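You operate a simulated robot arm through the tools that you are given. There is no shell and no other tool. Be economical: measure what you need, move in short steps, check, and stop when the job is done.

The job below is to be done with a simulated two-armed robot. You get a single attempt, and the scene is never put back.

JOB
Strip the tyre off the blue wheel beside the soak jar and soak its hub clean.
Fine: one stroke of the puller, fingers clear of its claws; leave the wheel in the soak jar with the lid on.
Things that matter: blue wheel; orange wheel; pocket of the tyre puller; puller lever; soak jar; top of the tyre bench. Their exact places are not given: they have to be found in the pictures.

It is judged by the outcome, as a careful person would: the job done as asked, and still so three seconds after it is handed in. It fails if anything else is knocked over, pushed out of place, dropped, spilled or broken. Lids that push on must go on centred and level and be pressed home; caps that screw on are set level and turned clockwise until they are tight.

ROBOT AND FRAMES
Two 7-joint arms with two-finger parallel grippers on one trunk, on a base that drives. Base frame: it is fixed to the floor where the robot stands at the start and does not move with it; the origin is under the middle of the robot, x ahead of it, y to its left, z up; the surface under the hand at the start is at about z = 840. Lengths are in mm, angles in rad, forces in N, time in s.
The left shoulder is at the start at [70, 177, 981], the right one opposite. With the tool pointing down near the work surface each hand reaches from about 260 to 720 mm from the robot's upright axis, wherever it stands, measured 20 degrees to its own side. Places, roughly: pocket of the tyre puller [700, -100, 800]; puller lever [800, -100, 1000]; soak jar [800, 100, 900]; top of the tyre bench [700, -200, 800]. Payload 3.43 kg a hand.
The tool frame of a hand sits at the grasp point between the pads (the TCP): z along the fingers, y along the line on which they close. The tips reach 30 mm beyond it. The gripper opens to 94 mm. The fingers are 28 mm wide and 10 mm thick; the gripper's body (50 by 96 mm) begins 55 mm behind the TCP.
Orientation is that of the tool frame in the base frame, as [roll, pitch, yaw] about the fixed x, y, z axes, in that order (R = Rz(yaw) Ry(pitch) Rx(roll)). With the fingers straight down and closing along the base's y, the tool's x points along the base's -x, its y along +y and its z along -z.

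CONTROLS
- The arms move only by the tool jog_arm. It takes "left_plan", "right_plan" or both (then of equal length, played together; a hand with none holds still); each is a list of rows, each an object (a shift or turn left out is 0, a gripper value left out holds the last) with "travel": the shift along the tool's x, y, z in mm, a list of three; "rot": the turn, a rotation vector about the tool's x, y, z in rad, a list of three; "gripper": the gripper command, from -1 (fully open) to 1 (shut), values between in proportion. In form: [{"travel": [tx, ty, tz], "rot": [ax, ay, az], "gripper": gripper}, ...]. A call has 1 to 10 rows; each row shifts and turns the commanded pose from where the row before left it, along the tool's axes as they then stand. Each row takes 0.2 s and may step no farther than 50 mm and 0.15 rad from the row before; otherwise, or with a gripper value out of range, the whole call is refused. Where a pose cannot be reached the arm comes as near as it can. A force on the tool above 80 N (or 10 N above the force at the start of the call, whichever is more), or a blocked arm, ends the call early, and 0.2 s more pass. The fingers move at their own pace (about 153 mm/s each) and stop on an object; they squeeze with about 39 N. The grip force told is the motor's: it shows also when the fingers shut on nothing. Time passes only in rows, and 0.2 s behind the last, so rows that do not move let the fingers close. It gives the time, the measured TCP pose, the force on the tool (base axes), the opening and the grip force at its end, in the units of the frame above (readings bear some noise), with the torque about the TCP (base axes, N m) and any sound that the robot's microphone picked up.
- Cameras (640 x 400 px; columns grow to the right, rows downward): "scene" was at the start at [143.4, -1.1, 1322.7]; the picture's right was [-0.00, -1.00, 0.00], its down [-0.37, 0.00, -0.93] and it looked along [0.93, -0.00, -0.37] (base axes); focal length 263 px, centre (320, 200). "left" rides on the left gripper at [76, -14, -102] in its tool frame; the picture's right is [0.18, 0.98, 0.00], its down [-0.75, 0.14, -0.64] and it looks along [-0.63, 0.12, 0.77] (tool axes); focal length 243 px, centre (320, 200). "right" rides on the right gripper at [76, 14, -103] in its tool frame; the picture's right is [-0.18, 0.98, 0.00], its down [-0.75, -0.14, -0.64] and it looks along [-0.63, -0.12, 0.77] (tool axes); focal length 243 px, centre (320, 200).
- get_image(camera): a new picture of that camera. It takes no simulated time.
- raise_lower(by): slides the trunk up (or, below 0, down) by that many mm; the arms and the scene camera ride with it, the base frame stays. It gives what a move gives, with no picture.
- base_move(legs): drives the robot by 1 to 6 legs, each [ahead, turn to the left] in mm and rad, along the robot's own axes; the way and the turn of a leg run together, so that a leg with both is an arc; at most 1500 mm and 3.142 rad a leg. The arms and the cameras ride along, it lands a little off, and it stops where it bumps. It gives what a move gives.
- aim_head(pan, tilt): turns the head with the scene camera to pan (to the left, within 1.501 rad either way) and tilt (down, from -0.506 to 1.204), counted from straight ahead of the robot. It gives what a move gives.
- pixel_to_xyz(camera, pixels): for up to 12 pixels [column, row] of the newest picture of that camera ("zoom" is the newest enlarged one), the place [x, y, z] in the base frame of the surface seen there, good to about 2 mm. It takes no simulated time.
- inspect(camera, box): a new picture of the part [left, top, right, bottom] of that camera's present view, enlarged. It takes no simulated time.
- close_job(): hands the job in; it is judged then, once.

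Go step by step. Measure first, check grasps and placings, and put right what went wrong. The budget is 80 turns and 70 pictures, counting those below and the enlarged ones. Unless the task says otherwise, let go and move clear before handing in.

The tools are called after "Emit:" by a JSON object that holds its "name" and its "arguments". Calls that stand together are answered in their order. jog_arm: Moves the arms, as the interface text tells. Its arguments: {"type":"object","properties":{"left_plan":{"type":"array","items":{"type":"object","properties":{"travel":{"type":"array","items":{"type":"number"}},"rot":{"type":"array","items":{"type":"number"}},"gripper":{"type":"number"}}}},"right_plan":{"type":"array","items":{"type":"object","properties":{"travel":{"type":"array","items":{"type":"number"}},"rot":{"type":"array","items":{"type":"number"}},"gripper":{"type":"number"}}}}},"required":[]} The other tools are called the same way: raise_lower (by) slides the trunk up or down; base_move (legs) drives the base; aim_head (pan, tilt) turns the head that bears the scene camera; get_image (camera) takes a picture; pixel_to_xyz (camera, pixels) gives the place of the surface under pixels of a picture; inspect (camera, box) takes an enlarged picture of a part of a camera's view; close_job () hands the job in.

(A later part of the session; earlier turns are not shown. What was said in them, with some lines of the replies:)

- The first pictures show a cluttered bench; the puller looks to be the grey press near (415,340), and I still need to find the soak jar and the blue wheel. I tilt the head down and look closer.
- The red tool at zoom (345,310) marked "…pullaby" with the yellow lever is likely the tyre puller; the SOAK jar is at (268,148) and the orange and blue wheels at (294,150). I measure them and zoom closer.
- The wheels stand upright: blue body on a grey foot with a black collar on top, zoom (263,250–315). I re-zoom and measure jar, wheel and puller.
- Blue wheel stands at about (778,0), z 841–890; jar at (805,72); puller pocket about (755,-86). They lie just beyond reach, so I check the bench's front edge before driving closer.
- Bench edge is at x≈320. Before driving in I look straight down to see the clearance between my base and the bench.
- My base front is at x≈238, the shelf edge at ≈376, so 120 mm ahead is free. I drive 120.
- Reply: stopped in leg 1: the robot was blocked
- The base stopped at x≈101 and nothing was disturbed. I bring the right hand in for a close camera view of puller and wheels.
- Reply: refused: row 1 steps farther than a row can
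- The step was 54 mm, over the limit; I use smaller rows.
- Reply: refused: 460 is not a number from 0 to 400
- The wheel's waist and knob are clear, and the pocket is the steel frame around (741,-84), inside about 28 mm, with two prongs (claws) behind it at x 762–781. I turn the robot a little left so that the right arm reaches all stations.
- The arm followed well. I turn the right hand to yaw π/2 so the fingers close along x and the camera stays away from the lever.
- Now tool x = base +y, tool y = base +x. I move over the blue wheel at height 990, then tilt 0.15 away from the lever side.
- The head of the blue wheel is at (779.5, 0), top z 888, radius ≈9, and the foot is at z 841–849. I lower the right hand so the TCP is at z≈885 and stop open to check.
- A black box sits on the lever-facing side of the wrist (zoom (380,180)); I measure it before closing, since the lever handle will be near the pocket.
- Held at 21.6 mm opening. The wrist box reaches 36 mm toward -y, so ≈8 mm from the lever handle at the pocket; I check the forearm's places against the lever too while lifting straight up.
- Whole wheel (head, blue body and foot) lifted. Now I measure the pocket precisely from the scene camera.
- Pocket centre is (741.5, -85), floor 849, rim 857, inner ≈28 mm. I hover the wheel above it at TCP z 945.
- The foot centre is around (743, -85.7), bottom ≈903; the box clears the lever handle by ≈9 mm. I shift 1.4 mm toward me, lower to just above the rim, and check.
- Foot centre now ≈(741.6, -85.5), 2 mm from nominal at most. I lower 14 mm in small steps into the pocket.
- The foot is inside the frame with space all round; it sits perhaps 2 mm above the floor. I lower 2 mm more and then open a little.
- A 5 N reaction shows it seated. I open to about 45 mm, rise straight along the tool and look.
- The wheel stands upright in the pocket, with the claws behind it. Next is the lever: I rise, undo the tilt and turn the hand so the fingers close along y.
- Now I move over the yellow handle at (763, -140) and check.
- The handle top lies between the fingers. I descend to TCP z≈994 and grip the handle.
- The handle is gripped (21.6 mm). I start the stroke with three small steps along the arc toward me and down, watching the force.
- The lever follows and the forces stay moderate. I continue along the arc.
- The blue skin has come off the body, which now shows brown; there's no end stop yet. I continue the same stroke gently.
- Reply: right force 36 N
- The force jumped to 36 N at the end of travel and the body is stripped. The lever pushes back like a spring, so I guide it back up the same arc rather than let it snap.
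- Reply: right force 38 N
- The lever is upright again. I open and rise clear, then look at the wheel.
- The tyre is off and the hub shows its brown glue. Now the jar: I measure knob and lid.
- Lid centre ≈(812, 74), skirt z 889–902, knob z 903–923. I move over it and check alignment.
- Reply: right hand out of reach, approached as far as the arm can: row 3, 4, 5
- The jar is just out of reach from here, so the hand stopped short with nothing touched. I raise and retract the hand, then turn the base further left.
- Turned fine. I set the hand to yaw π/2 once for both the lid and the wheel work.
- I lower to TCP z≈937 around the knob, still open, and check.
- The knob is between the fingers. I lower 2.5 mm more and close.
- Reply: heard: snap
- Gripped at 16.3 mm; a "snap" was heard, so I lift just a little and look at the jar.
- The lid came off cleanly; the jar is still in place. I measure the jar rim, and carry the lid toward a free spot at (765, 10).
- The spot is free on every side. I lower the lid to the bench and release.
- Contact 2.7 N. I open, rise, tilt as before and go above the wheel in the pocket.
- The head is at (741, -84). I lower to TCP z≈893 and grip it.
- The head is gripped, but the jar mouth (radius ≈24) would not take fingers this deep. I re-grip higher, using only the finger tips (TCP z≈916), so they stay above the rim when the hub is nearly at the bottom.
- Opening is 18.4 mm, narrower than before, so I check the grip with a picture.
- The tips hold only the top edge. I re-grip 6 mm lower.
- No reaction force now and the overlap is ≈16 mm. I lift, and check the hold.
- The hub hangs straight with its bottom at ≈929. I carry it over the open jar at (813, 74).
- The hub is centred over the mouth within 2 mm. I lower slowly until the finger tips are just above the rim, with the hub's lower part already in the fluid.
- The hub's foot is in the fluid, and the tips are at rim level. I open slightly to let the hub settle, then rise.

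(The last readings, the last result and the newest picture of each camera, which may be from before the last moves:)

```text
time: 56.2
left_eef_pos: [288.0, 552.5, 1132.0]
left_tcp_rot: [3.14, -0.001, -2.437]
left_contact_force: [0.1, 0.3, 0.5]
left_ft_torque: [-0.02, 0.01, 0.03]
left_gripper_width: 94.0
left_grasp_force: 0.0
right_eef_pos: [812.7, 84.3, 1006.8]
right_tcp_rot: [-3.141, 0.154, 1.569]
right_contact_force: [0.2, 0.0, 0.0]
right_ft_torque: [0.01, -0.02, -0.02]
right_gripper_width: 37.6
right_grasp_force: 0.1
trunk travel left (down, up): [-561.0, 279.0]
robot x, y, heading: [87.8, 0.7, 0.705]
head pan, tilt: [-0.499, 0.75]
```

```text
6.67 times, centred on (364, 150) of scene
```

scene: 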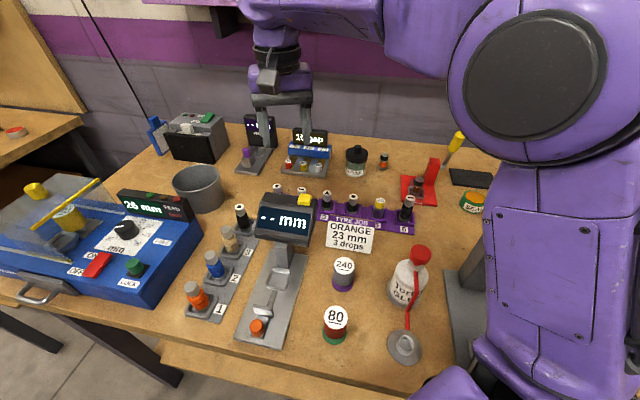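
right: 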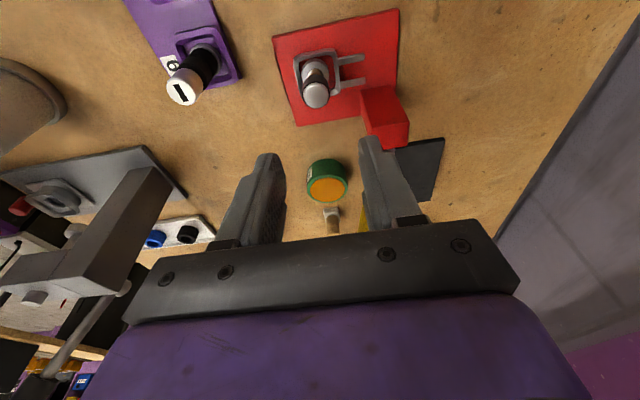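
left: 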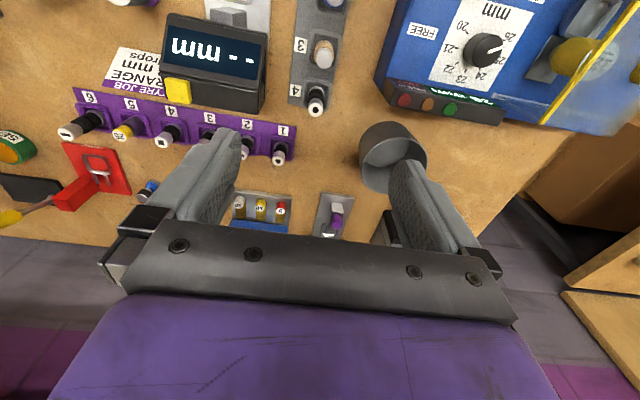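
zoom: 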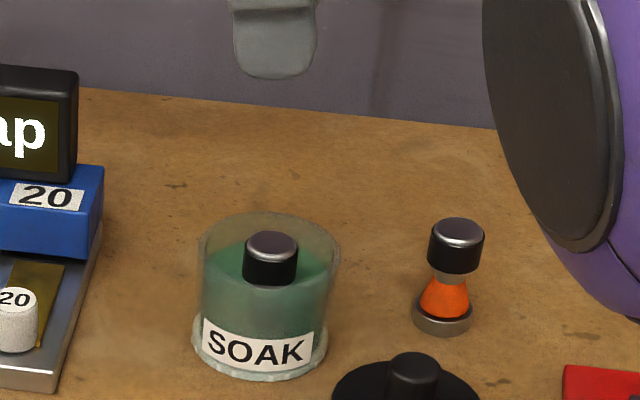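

The hub stands upright in the soak, nothing spilled. I measure the head top, the jar and the lid.

Emit:
{"name": "pixel_to_xyz", "arguments": {"camera": "zoom", "pixels": [[270, 245], [270, 222], [270, 290], [200, 240], [338, 240], [415, 365], [415, 385], [270, 213], [260, 375], [197, 345], [325, 345]]}}

Emit:
{"name": "pixel_to_xyz", "arguments": {"camera": "right", "pixels": [[320, 100]]}}

```text
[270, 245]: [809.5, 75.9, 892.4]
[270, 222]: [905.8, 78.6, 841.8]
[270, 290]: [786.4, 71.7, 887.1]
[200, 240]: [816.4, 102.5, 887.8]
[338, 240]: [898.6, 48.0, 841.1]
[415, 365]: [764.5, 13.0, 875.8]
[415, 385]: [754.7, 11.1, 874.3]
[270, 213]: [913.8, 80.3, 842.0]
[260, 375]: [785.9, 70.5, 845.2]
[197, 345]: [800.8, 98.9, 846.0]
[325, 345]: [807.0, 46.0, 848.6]
```

```text
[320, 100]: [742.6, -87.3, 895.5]
```

Head top is at 892, below the lid's inside. I go back to the lid: undo the tilt and hover over its knob at (763.6, 10.7).

Emit:
{"name": "jog_arm", "arguments": {"right_plan": [{"rot": [0, 0.15, 0]}, {"travel": [-36.8, -24.5, 0]}, {"travel": [-36.8, -24.6, 0]}, {"travel": [0, 0, 40]}, {"travel": [0, 0, 40], "gripper": 0.1}, {}, {}]}}

Emit:
{"name": "inspect", "arguments": {"camera": "right", "box": [230, 70, 410, 190]}}

Emit:
{"name": "pixel_to_xyz", "arguments": {"camera": "zoom", "pixels": [[320, 240], [320, 200], [320, 220], [320, 260], [290, 220], [350, 220]]}}

```text
time: 57.8
left_eef_pos: [288.5, 551.7, 1132.2]
left_tcp_rot: [-3.141, -0.003, -2.437]
left_contact_force: [0.6, -0.3, 0.4]
left_ft_torque: [0.02, -0.02, -0.03]
left_gripper_width: 94.2
left_grasp_force: 0.1
right_eef_pos: [762.3, 8.0, 924.9]
right_tcp_rot: [3.141, 0.004, 1.57]
right_contact_force: [-0.1, -0.6, -0.5]
right_ft_torque: [-0.02, 0.01, 0.01]
right_gripper_width: 42.5
right_grasp_force: 0.0
trunk travel left (down, up): [-561.0, 279.0]
robot x, y, heading: [87.2, -2.6, 0.708]
head pan, tilt: [-0.499, 0.75]
```

```text
3.33 times, centred on (320, 130) of right
```

zoom: 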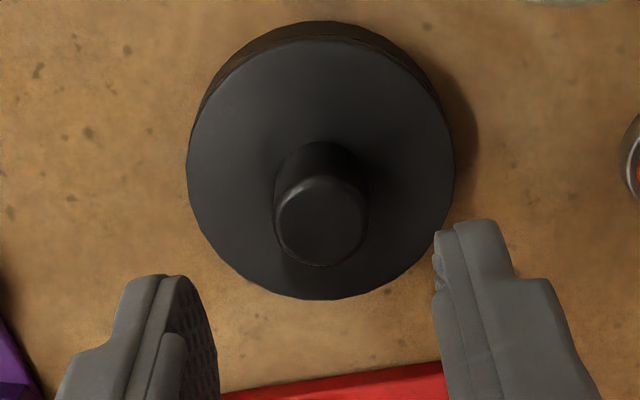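

```text
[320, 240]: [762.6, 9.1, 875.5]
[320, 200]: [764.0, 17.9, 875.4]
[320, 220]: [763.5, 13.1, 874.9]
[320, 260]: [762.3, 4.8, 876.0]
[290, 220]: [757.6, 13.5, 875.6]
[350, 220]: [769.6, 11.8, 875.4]
```

The knob is at (763.3, 11.3). I lower to TCP z≈889.5 and close.

Emit:
{"name": "jog_arm", "arguments": {"right_plan": [{"travel": [2.5, 0.7, 18]}, {"travel": [0, 0, 17]}, {}, {"gripper": 1}, {"gripper": 1}, {"gripper": 1}, {}]}}

```text
time: 59.4
left_eef_pos: [288.5, 552.2, 1132.2]
left_tcp_rot: [3.14, -0.001, -2.438]
left_contact_force: [-0.1, -0.8, 1.2]
left_ft_torque: [0.01, 0.0, 0.0]
left_gripper_width: 94.1
left_grasp_force: 0.0
right_eef_pos: [763.6, 11.5, 892.2]
right_tcp_rot: [-3.141, 0.003, 1.572]
right_contact_force: [0.0, 1.2, 1.0]
right_ft_torque: [0.0, 0.03, 0.0]
right_gripper_width: 16.0
right_grasp_force: 39.0
trunk travel left (down, up): [-561.0, 279.0]
robot x, y, heading: [87.1, -1.6, 0.703]
head pan, tilt: [-0.499, 0.75]
```

Held at 16 mm, 2 mm higher than before, so the closed height should be TCP z≈940. I carry the lid over the jar and stop with its skirt some 8 mm above home.

Emit:
{"name": "jog_arm", "arguments": {"right_plan": [{"travel": [0, 0, -35]}, {"travel": [0, 0, -40]}, {"travel": [31.6, 23.6, 0]}, {"travel": [31.7, 23.6, 0]}, {"travel": [0, 0, 12]}, {}]}}

Emit:
{"name": "inspect", "arguments": {"camera": "scene", "box": [324, 120, 388, 180]}}

Emit:
{"name": "pixel_to_xyz", "arguments": {"camera": "zoom", "pixels": [[250, 200], [330, 200], [290, 215], [210, 180], [370, 180], [290, 290]]}}

```text
time: 60.8
left_eef_pos: [288.2, 552.1, 1131.3]
left_tcp_rot: [-3.141, -0.004, -2.435]
left_contact_force: [-0.1, -0.7, 0.3]
left_ft_torque: [0.01, 0.0, -0.01]
left_gripper_width: 94.0
left_grasp_force: 0.0
right_eef_pos: [810.1, 77.0, 955.7]
right_tcp_rot: [3.141, 0.005, 1.574]
right_contact_force: [-0.9, 0.4, -1.2]
right_ft_torque: [0.01, 0.02, -0.02]
right_gripper_width: 16.4
right_grasp_force: 39.7
trunk travel left (down, up): [-561.0, 279.0]
robot x, y, heading: [85.9, 2.3, 0.705]
head pan, tilt: [-0.499, 0.75]
```

```text
6.67 times, centred on (356, 150) of scene
```

zoom: 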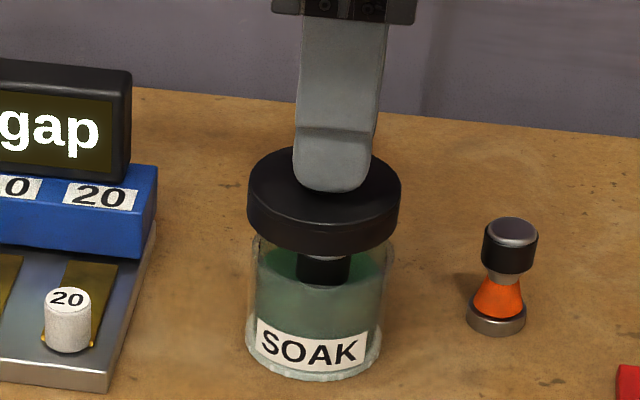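

```text
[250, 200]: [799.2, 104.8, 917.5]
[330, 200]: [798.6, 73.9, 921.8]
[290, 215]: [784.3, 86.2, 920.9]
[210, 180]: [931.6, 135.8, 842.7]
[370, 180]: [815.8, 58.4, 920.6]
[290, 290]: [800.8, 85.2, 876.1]
```

The lid is level; its outline sits ≈1–2 mm too far to +y compared with when it was closed. I correct y by -1.8 and lower to ≈4 mm above home.

Emit:
{"name": "jog_arm", "arguments": {"right_plan": [{"travel": [-1.8, 0.3, 3]}, {"travel": [0, 0, 5]}, {"travel": [0, 0, 3]}, {}]}}

Emit:
{"name": "inspect", "arguments": {"camera": "scene", "box": [324, 120, 388, 180]}}

```text
time: 61.8
left_eef_pos: [288.4, 551.5, 1131.9]
left_tcp_rot: [-3.141, -0.004, -2.436]
left_contact_force: [0.9, 0.3, -1.0]
left_ft_torque: [0.02, -0.01, -0.02]
left_gripper_width: 94.1
left_grasp_force: 0.1
right_eef_pos: [810.0, 73.3, 942.8]
right_tcp_rot: [3.141, 0.003, 1.573]
right_contact_force: [-0.2, -0.4, -0.1]
right_ft_torque: [-0.02, -0.01, 0.0]
right_gripper_width: 16.3
right_grasp_force: 39.3
trunk travel left (down, up): [-561.0, 279.0]
robot x, y, heading: [89.5, -4.8, 0.701]
head pan, tilt: [-0.499, 0.75]
```

```text
6.67 times, centred on (356, 150) of scene
```

zoom: 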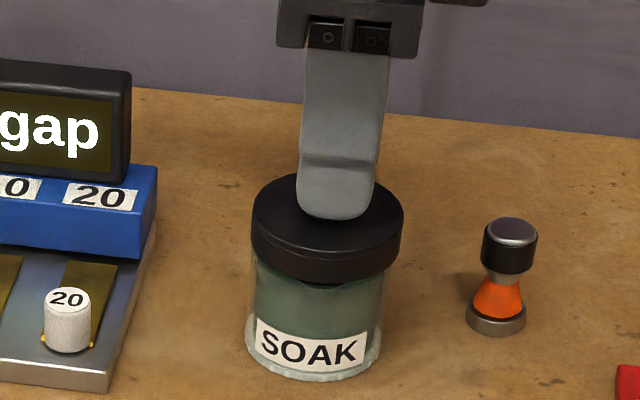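

The lid is now within about 1 mm of centre. I shift +0.7 in y and press down in small steps.

Emit:
{"name": "jog_arm", "arguments": {"right_plan": [{"travel": [0.7, 0.3, 1.5]}, {"travel": [0, 0, 1.5]}, {}]}}

```text
time: 62.6
left_eef_pos: [289.8, 551.4, 1131.9]
left_tcp_rot: [3.141, 0.0, -2.436]
left_contact_force: [-0.7, -0.5, -0.2]
left_ft_torque: [-0.04, -0.02, -0.01]
left_gripper_width: 94.3
left_grasp_force: 0.1
right_eef_pos: [811.0, 73.9, 941.6]
right_tcp_rot: [3.141, 0.003, 1.572]
right_contact_force: [0.3, -0.1, -0.3]
right_ft_torque: [0.0, 0.01, -0.01]
right_gripper_width: 16.0
right_grasp_force: 39.4
trunk travel left (down, up): [-561.0, 279.0]
robot x, y, heading: [88.5, 1.5, 0.704]
head pan, tilt: [-0.499, 0.75]
```

Emit:
{"name": "jog_arm", "arguments": {"right_plan": [{"travel": [0, 0, 1.5]}, {"travel": [0, 0, 1.5]}, {"travel": [0, 0, 1]}, {}]}}

```text
time: 63.6
left_eef_pos: [287.3, 551.5, 1132.2]
left_tcp_rot: [3.141, -0.001, -2.436]
left_contact_force: [0.0, 0.4, -0.6]
left_ft_torque: [-0.01, -0.04, -0.02]
left_gripper_width: 94.0
left_grasp_force: 0.0
right_eef_pos: [811.1, 73.2, 937.0]
right_tcp_rot: [3.137, 0.002, 1.572]
right_contact_force: [4.5, -0.4, 11.0]
right_ft_torque: [0.01, 0.02, 0.01]
right_gripper_width: 16.4
right_grasp_force: 39.3
trunk travel left (down, up): [-561.0, 279.0]
robot x, y, heading: [83.0, -3.6, 0.707]
head pan, tilt: [-0.499, 0.75]
```

Contact: 11 N at z 937. I press on to push it home.

Emit:
{"name": "jog_arm", "arguments": {"right_plan": [{"travel": [0, 0, 1.5]}, {"travel": [0, 0, 1.5]}, {"travel": [0, 0, 1.5]}, {}]}}

Emit:
{"name": "inspect", "arguments": {"camera": "scene", "box": [324, 120, 388, 180]}}

Emit:
{"name": "pixel_to_xyz", "arguments": {"camera": "zoom", "pixels": [[280, 210], [375, 210], [270, 230], [325, 245], [325, 285], [260, 270], [385, 270], [390, 225], [285, 195], [370, 195]]}}

```text
time: 64.6
left_eef_pos: [286.1, 551.0, 1133.9]
left_tcp_rot: [-3.139, 0.0, -2.435]
left_contact_force: [-0.1, 0.3, 0.4]
left_ft_torque: [0.01, 0.0, -0.03]
left_gripper_width: 94.1
left_grasp_force: 0.1
right_eef_pos: [809.4, 72.8, 938.2]
right_tcp_rot: [3.133, 0.0, 1.572]
right_contact_force: [14.4, -2.3, 37.7]
right_ft_torque: [-0.05, -0.24, 0.06]
right_gripper_width: 16.3
right_grasp_force: 39.4
trunk travel left (down, up): [-561.0, 279.0]
robot x, y, heading: [89.3, 1.1, 0.704]
head pan, tilt: [-0.499, 0.75]
```

```text
6.67 times, centred on (356, 150) of scene
```

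zoom: 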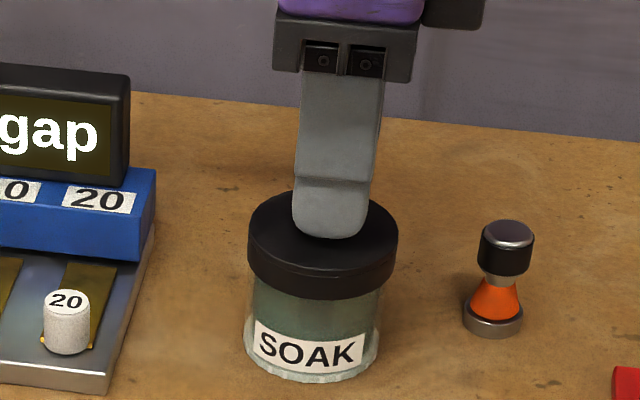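

```text
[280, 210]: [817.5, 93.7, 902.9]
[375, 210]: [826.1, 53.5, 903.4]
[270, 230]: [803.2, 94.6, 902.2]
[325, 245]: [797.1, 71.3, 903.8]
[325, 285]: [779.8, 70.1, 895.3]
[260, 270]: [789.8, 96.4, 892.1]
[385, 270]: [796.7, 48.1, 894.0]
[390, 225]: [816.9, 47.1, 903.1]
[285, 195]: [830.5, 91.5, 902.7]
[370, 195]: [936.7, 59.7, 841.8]
```

The lid top reads 902–904 all round (902 when closed at the start) and level, with 38 N pressing. I press a bit more and listen for the snap.

Emit:
{"name": "jog_arm", "arguments": {"right_plan": [{"travel": [0, 0, 1.5]}, {"travel": [0, -0.5, 1.5]}, {"travel": [0, 0, 1.5]}, {}]}}

```text
time: 65.6
left_eef_pos: [284.2, 550.2, 1134.0]
left_tcp_rot: [-3.139, 0.002, -2.437]
left_contact_force: [-0.4, -0.3, -0.4]
left_ft_torque: [0.03, -0.01, 0.0]
left_gripper_width: 93.7
left_grasp_force: 0.1
right_eef_pos: [808.0, 73.5, 936.6]
right_tcp_rot: [3.123, -0.003, 1.574]
right_contact_force: [18.9, -3.6, 51.3]
right_ft_torque: [0.0, -0.34, -0.02]
right_gripper_width: 16.5
right_grasp_force: 39.1
trunk travel left (down, up): [-561.0, 279.0]
robot x, y, heading: [88.0, -0.2, 0.702]
head pan, tilt: [-0.499, 0.75]
```

51 N down but a growing side force. I unload, let go, and will press squarely on the knob top with closed fingers.

Emit:
{"name": "jog_arm", "arguments": {"right_plan": [{"travel": [0, 0, -3]}, {"travel": [0, 0.5, -3]}, {"travel": [0, 0, -2]}, {}]}}

```text
time: 66.6
left_eef_pos: [286.2, 551.5, 1132.8]
left_tcp_rot: [-3.14, -0.001, -2.437]
left_contact_force: [0.7, -0.6, -0.4]
left_ft_torque: [-0.04, 0.0, 0.02]
left_gripper_width: 94.1
left_grasp_force: 0.0
right_eef_pos: [807.3, 73.5, 935.2]
right_tcp_rot: [-3.141, 0.003, 1.573]
right_contact_force: [-5.3, -1.2, 14.4]
right_ft_torque: [0.12, 0.22, 0.06]
right_gripper_width: 16.1
right_grasp_force: 39.3
trunk travel left (down, up): [-561.0, 279.0]
robot x, y, heading: [86.1, -0.6, 0.704]
head pan, tilt: [-0.499, 0.75]
```

Emit:
{"name": "jog_arm", "arguments": {"right_plan": [{"travel": [0, 0, -2]}, {"gripper": 0.3}, {"gripper": 0.3}, {"travel": [0, 0, -30]}, {"gripper": 1}, {"gripper": 1}]}}

Emit:
{"name": "inspect", "arguments": {"camera": "scene", "box": [324, 130, 388, 180]}}

Emit:
{"name": "pixel_to_xyz", "arguments": {"camera": "zoom", "pixels": [[316, 170], [260, 195], [390, 195], [316, 235], [316, 275], [300, 180], [335, 180], [235, 200], [405, 200], [316, 290], [260, 165], [370, 165]]}}

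```text
time: 68.0
left_eef_pos: [288.7, 551.7, 1132.2]
left_tcp_rot: [-3.141, 0.0, -2.436]
left_contact_force: [0.4, -0.4, 0.8]
left_ft_torque: [-0.02, 0.01, -0.01]
left_gripper_width: 93.9
left_grasp_force: 0.1
right_eef_pos: [811.4, 72.4, 966.7]
right_tcp_rot: [-3.141, 0.004, 1.572]
right_contact_force: [0.3, -0.2, 0.0]
right_ft_torque: [0.02, -0.02, 0.03]
right_gripper_width: 0.1
right_grasp_force: 32.9
trunk travel left (down, up): [-561.0, 279.0]
robot x, y, heading: [87.7, 2.8, 0.706]
head pan, tilt: [-0.499, 0.75]
```

```text
8.00 times, centred on (356, 155) of scene
```

zoom: 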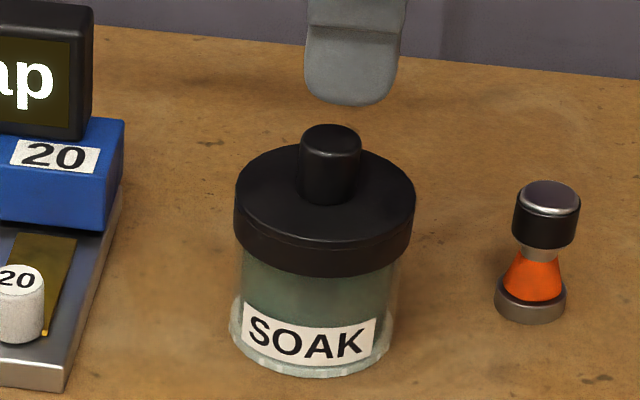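

```text
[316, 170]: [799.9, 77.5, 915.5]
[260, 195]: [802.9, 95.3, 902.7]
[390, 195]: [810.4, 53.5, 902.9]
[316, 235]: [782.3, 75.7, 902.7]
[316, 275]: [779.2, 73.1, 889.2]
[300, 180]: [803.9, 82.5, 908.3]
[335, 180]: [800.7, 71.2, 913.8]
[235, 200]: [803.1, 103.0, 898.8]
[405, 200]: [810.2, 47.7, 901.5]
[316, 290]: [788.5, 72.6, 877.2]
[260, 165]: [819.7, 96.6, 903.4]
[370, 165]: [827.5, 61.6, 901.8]
```

The lid is at its old height (top 902.7, skirt 889.2) but may sit ≈4 mm toward me; I measure the jar wall against it.

Emit:
{"name": "pixel_to_xyz", "arguments": {"camera": "zoom", "pixels": [[316, 340], [316, 370], [316, 373], [290, 340], [350, 340], [316, 310], [316, 265], [316, 250], [235, 340], [388, 335], [330, 135], [330, 145]]}}

```text
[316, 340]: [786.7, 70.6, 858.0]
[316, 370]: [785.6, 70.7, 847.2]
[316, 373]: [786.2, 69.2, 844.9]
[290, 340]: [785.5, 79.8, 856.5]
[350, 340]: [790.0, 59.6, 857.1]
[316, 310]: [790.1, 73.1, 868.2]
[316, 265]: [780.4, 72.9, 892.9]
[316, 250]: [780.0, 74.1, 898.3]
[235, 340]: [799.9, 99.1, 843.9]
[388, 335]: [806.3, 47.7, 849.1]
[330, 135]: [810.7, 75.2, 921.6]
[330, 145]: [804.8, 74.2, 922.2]
```

The jar has not moved, but the lid slid 4–5 mm toward me while I pressed. I re-grip the knob, to lift it slightly and re-centre it.

Emit:
{"name": "jog_arm", "arguments": {"right_plan": [{"gripper": 0.2}, {"gripper": 0.2}, {"travel": [1.5, -3.4, 15]}, {"travel": [0, 0, 13]}, {}, {"gripper": 1}, {"gripper": 1}, {"gripper": 1}, {}]}}

```text
time: 70.0
left_eef_pos: [289.4, 551.3, 1132.5]
left_tcp_rot: [3.141, -0.004, -2.436]
left_contact_force: [0.0, -0.6, 0.2]
left_ft_torque: [-0.03, -0.03, 0.01]
left_gripper_width: 93.9
left_grasp_force: 0.0
right_eef_pos: [807.3, 75.2, 939.3]
right_tcp_rot: [3.141, 0.005, 1.573]
right_contact_force: [0.6, 0.4, 0.0]
right_ft_torque: [0.0, -0.01, 0.0]
right_gripper_width: 17.6
right_grasp_force: 39.0
trunk travel left (down, up): [-561.0, 279.0]
robot x, y, heading: [84.2, 0.0, 0.706]
head pan, tilt: [-0.499, 0.75]
```

Gripped. I lift 4 mm, shift +4.5 mm in x, lower nearly to contact and measure.

Emit:
{"name": "jog_arm", "arguments": {"right_plan": [{"travel": [0, 0, -4]}, {"travel": [-0.5, 4.5, 0]}, {}, {"travel": [0, 0, 2.5]}, {}]}}

Emit:
{"name": "inspect", "arguments": {"camera": "scene", "box": [324, 130, 388, 180]}}

Emit:
{"name": "pixel_to_xyz", "arguments": {"camera": "zoom", "pixels": [[316, 265], [316, 250], [316, 270], [316, 240], [260, 195], [390, 195], [316, 340], [316, 235], [236, 200], [410, 200], [240, 200], [405, 200]]}}

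```text
time: 71.2
left_eef_pos: [289.3, 551.6, 1131.9]
left_tcp_rot: [-3.141, 0.0, -2.437]
left_contact_force: [0.4, 0.2, 0.0]
left_ft_torque: [0.0, 0.02, 0.0]
left_gripper_width: 94.0
left_grasp_force: 0.1
right_eef_pos: [811.4, 74.4, 940.8]
right_tcp_rot: [-3.14, 0.003, 1.572]
right_contact_force: [0.4, -0.2, -0.2]
right_ft_torque: [-0.02, -0.01, 0.05]
right_gripper_width: 17.5
right_grasp_force: 38.4
trunk travel left (down, up): [-561.0, 279.0]
robot x, y, heading: [88.8, -4.8, 0.704]
head pan, tilt: [-0.499, 0.75]
```

```text
8.00 times, centred on (356, 155) of scene
```

zoom: 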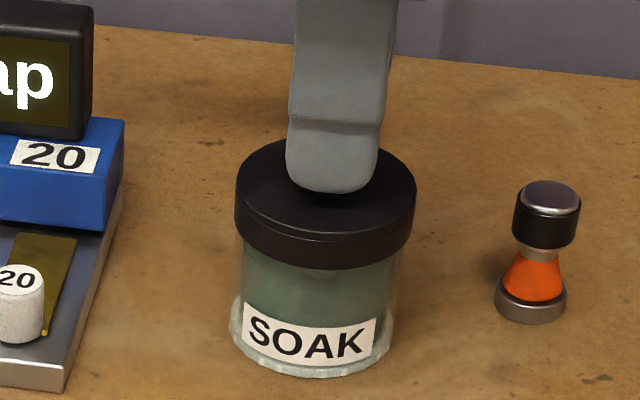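

```text
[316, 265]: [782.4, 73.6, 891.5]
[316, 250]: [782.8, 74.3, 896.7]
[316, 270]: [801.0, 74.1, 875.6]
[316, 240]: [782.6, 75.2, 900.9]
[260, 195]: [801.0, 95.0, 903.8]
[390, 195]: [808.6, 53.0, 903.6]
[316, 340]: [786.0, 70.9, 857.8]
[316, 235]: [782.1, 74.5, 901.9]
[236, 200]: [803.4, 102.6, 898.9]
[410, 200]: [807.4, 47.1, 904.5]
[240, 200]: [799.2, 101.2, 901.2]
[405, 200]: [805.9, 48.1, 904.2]
```

The lid's front edge is at 782.5 against 785 originally; I shift +2.2 in x more, lower, and press while compensating the drift in x.

Emit:
{"name": "jog_arm", "arguments": {"right_plan": [{"travel": [0, 2.2, 0]}, {}, {"travel": [0, 0, 1.5]}, {"travel": [0, 0, 1.5]}, {}]}}

```text
time: 72.4
left_eef_pos: [288.2, 551.5, 1133.1]
left_tcp_rot: [3.141, -0.002, -2.435]
left_contact_force: [0.5, -1.2, -0.5]
left_ft_torque: [-0.02, 0.0, -0.04]
left_gripper_width: 94.0
left_grasp_force: 0.0
right_eef_pos: [812.8, 74.3, 937.7]
right_tcp_rot: [3.14, 0.003, 1.573]
right_contact_force: [1.5, 0.4, 3.9]
right_ft_torque: [0.05, 0.0, 0.01]
right_gripper_width: 18.1
right_grasp_force: 38.7
trunk travel left (down, up): [-561.0, 279.0]
robot x, y, heading: [91.2, -0.7, 0.702]
head pan, tilt: [-0.499, 0.75]
```

Emit:
{"name": "jog_arm", "arguments": {"right_plan": [{"travel": [0, 0.6, 1.5]}, {"travel": [0, 0.6, 1.5]}, {"travel": [0, 0.6, 1.5]}, {"travel": [0, 0.6, 1.5]}, {}]}}

```text
time: 73.6
left_eef_pos: [284.6, 550.4, 1133.0]
left_tcp_rot: [-3.141, 0.002, -2.437]
left_contact_force: [-1.0, -0.4, 0.2]
left_ft_torque: [0.0, 0.0, 0.01]
left_gripper_width: 94.0
left_grasp_force: 0.0
right_eef_pos: [813.4, 74.9, 938.4]
right_tcp_rot: [3.13, 0.001, 1.572]
right_contact_force: [6.8, 1.3, 36.8]
right_ft_torque: [-0.01, -0.11, 0.12]
right_gripper_width: 17.8
right_grasp_force: 38.7
trunk travel left (down, up): [-561.0, 279.0]
robot x, y, heading: [87.2, -3.2, 0.704]
head pan, tilt: [-0.499, 0.75]
```

No drift now (x 813.4), 37 N. I press on further.

Emit:
{"name": "jog_arm", "arguments": {"right_plan": [{"travel": [0, 0.6, 1.5]}, {"travel": [0, 0.6, 1.5]}, {"travel": [0, 0.6, 1.5]}, {"travel": [0, 0.4, 1.5]}, {}]}}

```text
time: 74.8
left_eef_pos: [281.1, 549.9, 1133.9]
left_tcp_rot: [-3.139, 0.003, -2.437]
left_contact_force: [-0.2, 0.3, -0.4]
left_ft_torque: [-0.02, -0.01, 0.02]
left_gripper_width: 94.3
left_grasp_force: 0.1
right_eef_pos: [813.6, 74.1, 936.8]
right_tcp_rot: [3.123, 0.0, 1.572]
right_contact_force: [1.1, -1.5, 51.8]
right_ft_torque: [0.01, 0.09, 0.09]
right_gripper_width: 17.6
right_grasp_force: 39.2
trunk travel left (down, up): [-561.0, 279.0]
robot x, y, heading: [89.6, 2.5, 0.708]
head pan, tilt: [-0.499, 0.75]
```

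52 N without a snap, and the tips may be slipping on the knob. I unload, let go, and close the fingers above the knob to press on its top.

Emit:
{"name": "jog_arm", "arguments": {"right_plan": [{"travel": [0, -1.2, -3]}, {"travel": [0, -1.2, -3]}, {"travel": [0, -1.2, -3]}, {"travel": [0, -1, -3]}, {"gripper": 0.3}, {"gripper": 0.3}, {"travel": [0, 0, -30]}, {"gripper": 1}, {"gripper": 1}, {}]}}

```text
time: 77.0
left_eef_pos: [288.5, 551.4, 1133.4]
left_tcp_rot: [-3.141, -0.002, -2.435]
left_contact_force: [-0.1, -0.6, -0.9]
left_ft_torque: [0.02, 0.02, -0.02]
left_gripper_width: 94.0
left_grasp_force: 0.0
right_eef_pos: [814.8, 73.5, 966.4]
right_tcp_rot: [3.141, 0.004, 1.572]
right_contact_force: [0.0, 0.1, -0.1]
right_ft_torque: [0.04, -0.02, -0.03]
right_gripper_width: 0.0
right_grasp_force: 33.1
trunk travel left (down, up): [-561.0, 279.0]
robot x, y, heading: [89.0, 0.4, 0.71]
head pan, tilt: [-0.499, 0.75]
heard: snap
```

A snap was heard during that. I look at the lid.

Emit:
{"name": "inspect", "arguments": {"camera": "scene", "box": [324, 130, 388, 180]}}

Emit:
{"name": "pixel_to_xyz", "arguments": {"camera": "zoom", "pixels": [[316, 265], [316, 250], [316, 240], [260, 195], [390, 195], [316, 170], [316, 235], [236, 205], [410, 205], [330, 135], [260, 165], [380, 165]]}}

```text
8.00 times, centred on (356, 155) of scene
```

zoom: 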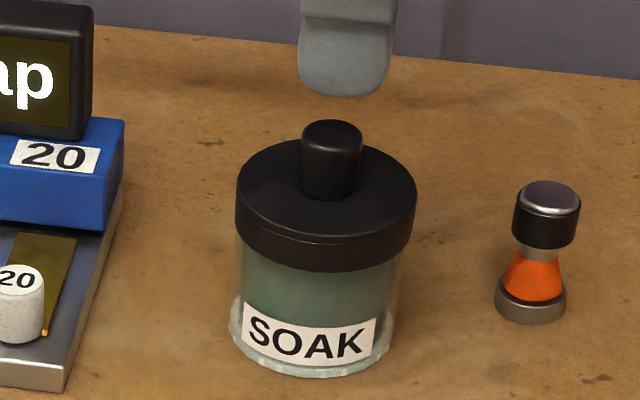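

```text
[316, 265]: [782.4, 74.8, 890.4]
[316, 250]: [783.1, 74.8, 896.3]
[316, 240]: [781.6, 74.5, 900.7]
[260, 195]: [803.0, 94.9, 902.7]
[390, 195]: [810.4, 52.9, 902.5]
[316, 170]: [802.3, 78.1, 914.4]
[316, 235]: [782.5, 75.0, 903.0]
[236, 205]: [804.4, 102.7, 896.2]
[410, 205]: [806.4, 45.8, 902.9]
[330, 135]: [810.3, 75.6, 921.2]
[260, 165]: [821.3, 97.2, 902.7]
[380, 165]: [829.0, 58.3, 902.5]
```

The lid is now within ≈1 mm of its original place, level at 902.6 all round. I press squarely on the knob top to make sure it is home.

Emit:
{"name": "jog_arm", "arguments": {"right_plan": [{"travel": [1, -2.5, 8]}, {"travel": [0, 0, 4]}, {"travel": [0, 0, 2]}, {"travel": [0, 0.5, 1.5]}, {"travel": [0, 0.5, 1.5]}, {}]}}

```text
time: 78.4
left_eef_pos: [288.8, 551.3, 1131.6]
left_tcp_rot: [-3.141, -0.002, -2.437]
left_contact_force: [-1.4, -0.2, 0.5]
left_ft_torque: [0.01, -0.02, 0.0]
left_gripper_width: 93.9
left_grasp_force: 0.1
right_eef_pos: [812.5, 74.6, 950.2]
right_tcp_rot: [3.139, 0.003, 1.572]
right_contact_force: [1.3, 0.2, 2.9]
right_ft_torque: [0.02, -0.05, -0.02]
right_gripper_width: 0.0
right_grasp_force: 32.8
trunk travel left (down, up): [-561.0, 279.0]
robot x, y, heading: [86.9, -1.4, 0.703]
head pan, tilt: [-0.499, 0.75]
5 turns are left
```

Contact at z 950. I press harder with drift compensation, then release.

Emit:
{"name": "jog_arm", "arguments": {"right_plan": [{"travel": [0, 0.6, 2]}, {"travel": [0, 0.6, 2]}, {"travel": [0, 0.6, 2]}, {"travel": [0, 0.6, 2]}, {"travel": [0, 0.5, 2]}, {"travel": [0, 0.5, 2]}, {}]}}

```text
time: 80.0
left_eef_pos: [281.8, 549.6, 1134.1]
left_tcp_rot: [-3.138, 0.003, -2.437]
left_contact_force: [0.6, 0.6, -1.1]
left_ft_torque: [0.0, -0.04, 0.0]
left_gripper_width: 93.9
left_grasp_force: 0.0
right_eef_pos: [812.6, 77.5, 951.0]
right_tcp_rot: [3.124, -0.004, 1.573]
right_contact_force: [4.6, 0.5, 54.8]
right_ft_torque: [-0.05, -0.11, 0.02]
right_gripper_width: 0.0
right_grasp_force: 32.8
trunk travel left (down, up): [-561.0, 279.0]
robot x, y, heading: [90.7, -2.7, 0.708]
head pan, tilt: [-0.499, 0.75]
4 turns are left
```

55 N and no further movement: the lid is home. I unload and rise clear, then take a last look.

Emit:
{"name": "jog_arm", "arguments": {"right_plan": [{"travel": [0, -1.7, -6]}, {"travel": [0, -1.7, -6]}, {"travel": [0, 0, -25]}, {"travel": [0, 0, -45]}, {"travel": [0, -40, -25]}, {"travel": [0, -40, 0]}]}}

Emit:
{"name": "inspect", "arguments": {"camera": "scene", "box": [324, 130, 388, 180]}}

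Emit:
{"name": "pixel_to_xyz", "arguments": {"camera": "zoom", "pixels": [[316, 265], [316, 250], [260, 195], [390, 195], [316, 235], [260, 165], [380, 165], [316, 340]]}}

```text
time: 81.4
left_eef_pos: [287.4, 551.5, 1131.7]
left_tcp_rot: [-3.14, 0.0, -2.438]
left_contact_force: [-0.2, 0.3, -0.4]
left_ft_torque: [0.02, -0.05, 0.0]
left_gripper_width: 93.7
left_grasp_force: 0.1
right_eef_pos: [731.6, 77.4, 1046.0]
right_tcp_rot: [3.139, 0.002, 1.572]
right_contact_force: [0.4, 0.4, 0.5]
right_ft_torque: [-0.01, -0.02, 0.0]
right_gripper_width: 0.1
right_grasp_force: 32.9
trunk travel left (down, up): [-561.0, 279.0]
robot x, y, heading: [89.7, 1.8, 0.709]
head pan, tilt: [-0.499, 0.75]
```

```text
8.00 times, centred on (356, 155) of scene
```

zoom: 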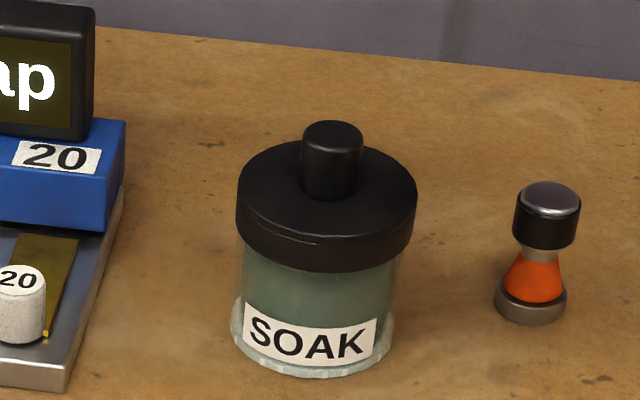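

```text
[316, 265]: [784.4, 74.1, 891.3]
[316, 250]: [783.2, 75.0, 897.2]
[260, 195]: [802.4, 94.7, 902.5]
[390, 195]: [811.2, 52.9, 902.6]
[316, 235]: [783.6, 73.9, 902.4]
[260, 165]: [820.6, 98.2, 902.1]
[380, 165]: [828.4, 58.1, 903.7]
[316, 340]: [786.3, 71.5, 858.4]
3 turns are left
```

The lid is centred (front edge 784, as at the start) and level at z 902.5, the jar and orange wheel are in their places, and the hands are clear, so I hand in.

Emit:
{"name": "close_job", "arguments": {}}

```text
The job is handed in.
```

The blue wheel's tyre is off after one stroke of the puller, and its hub is standing in the soak jar with the lid on. I pressed the lid to 55 N and it didn't move any further. It sits level, with its front edge within about 1 mm of where it was at the start. My first try slid the lid about 5 mm off centre, so I lifted it and set it again. I heard a snap while letting go the second time, but none during the final press, so I can't say for certain that a catch engaged.

The lever is back upright. In the last picture the jar and the orange wheel are in their places and nothing looks spilled. I never saw where the stripped blue tyre ended up.
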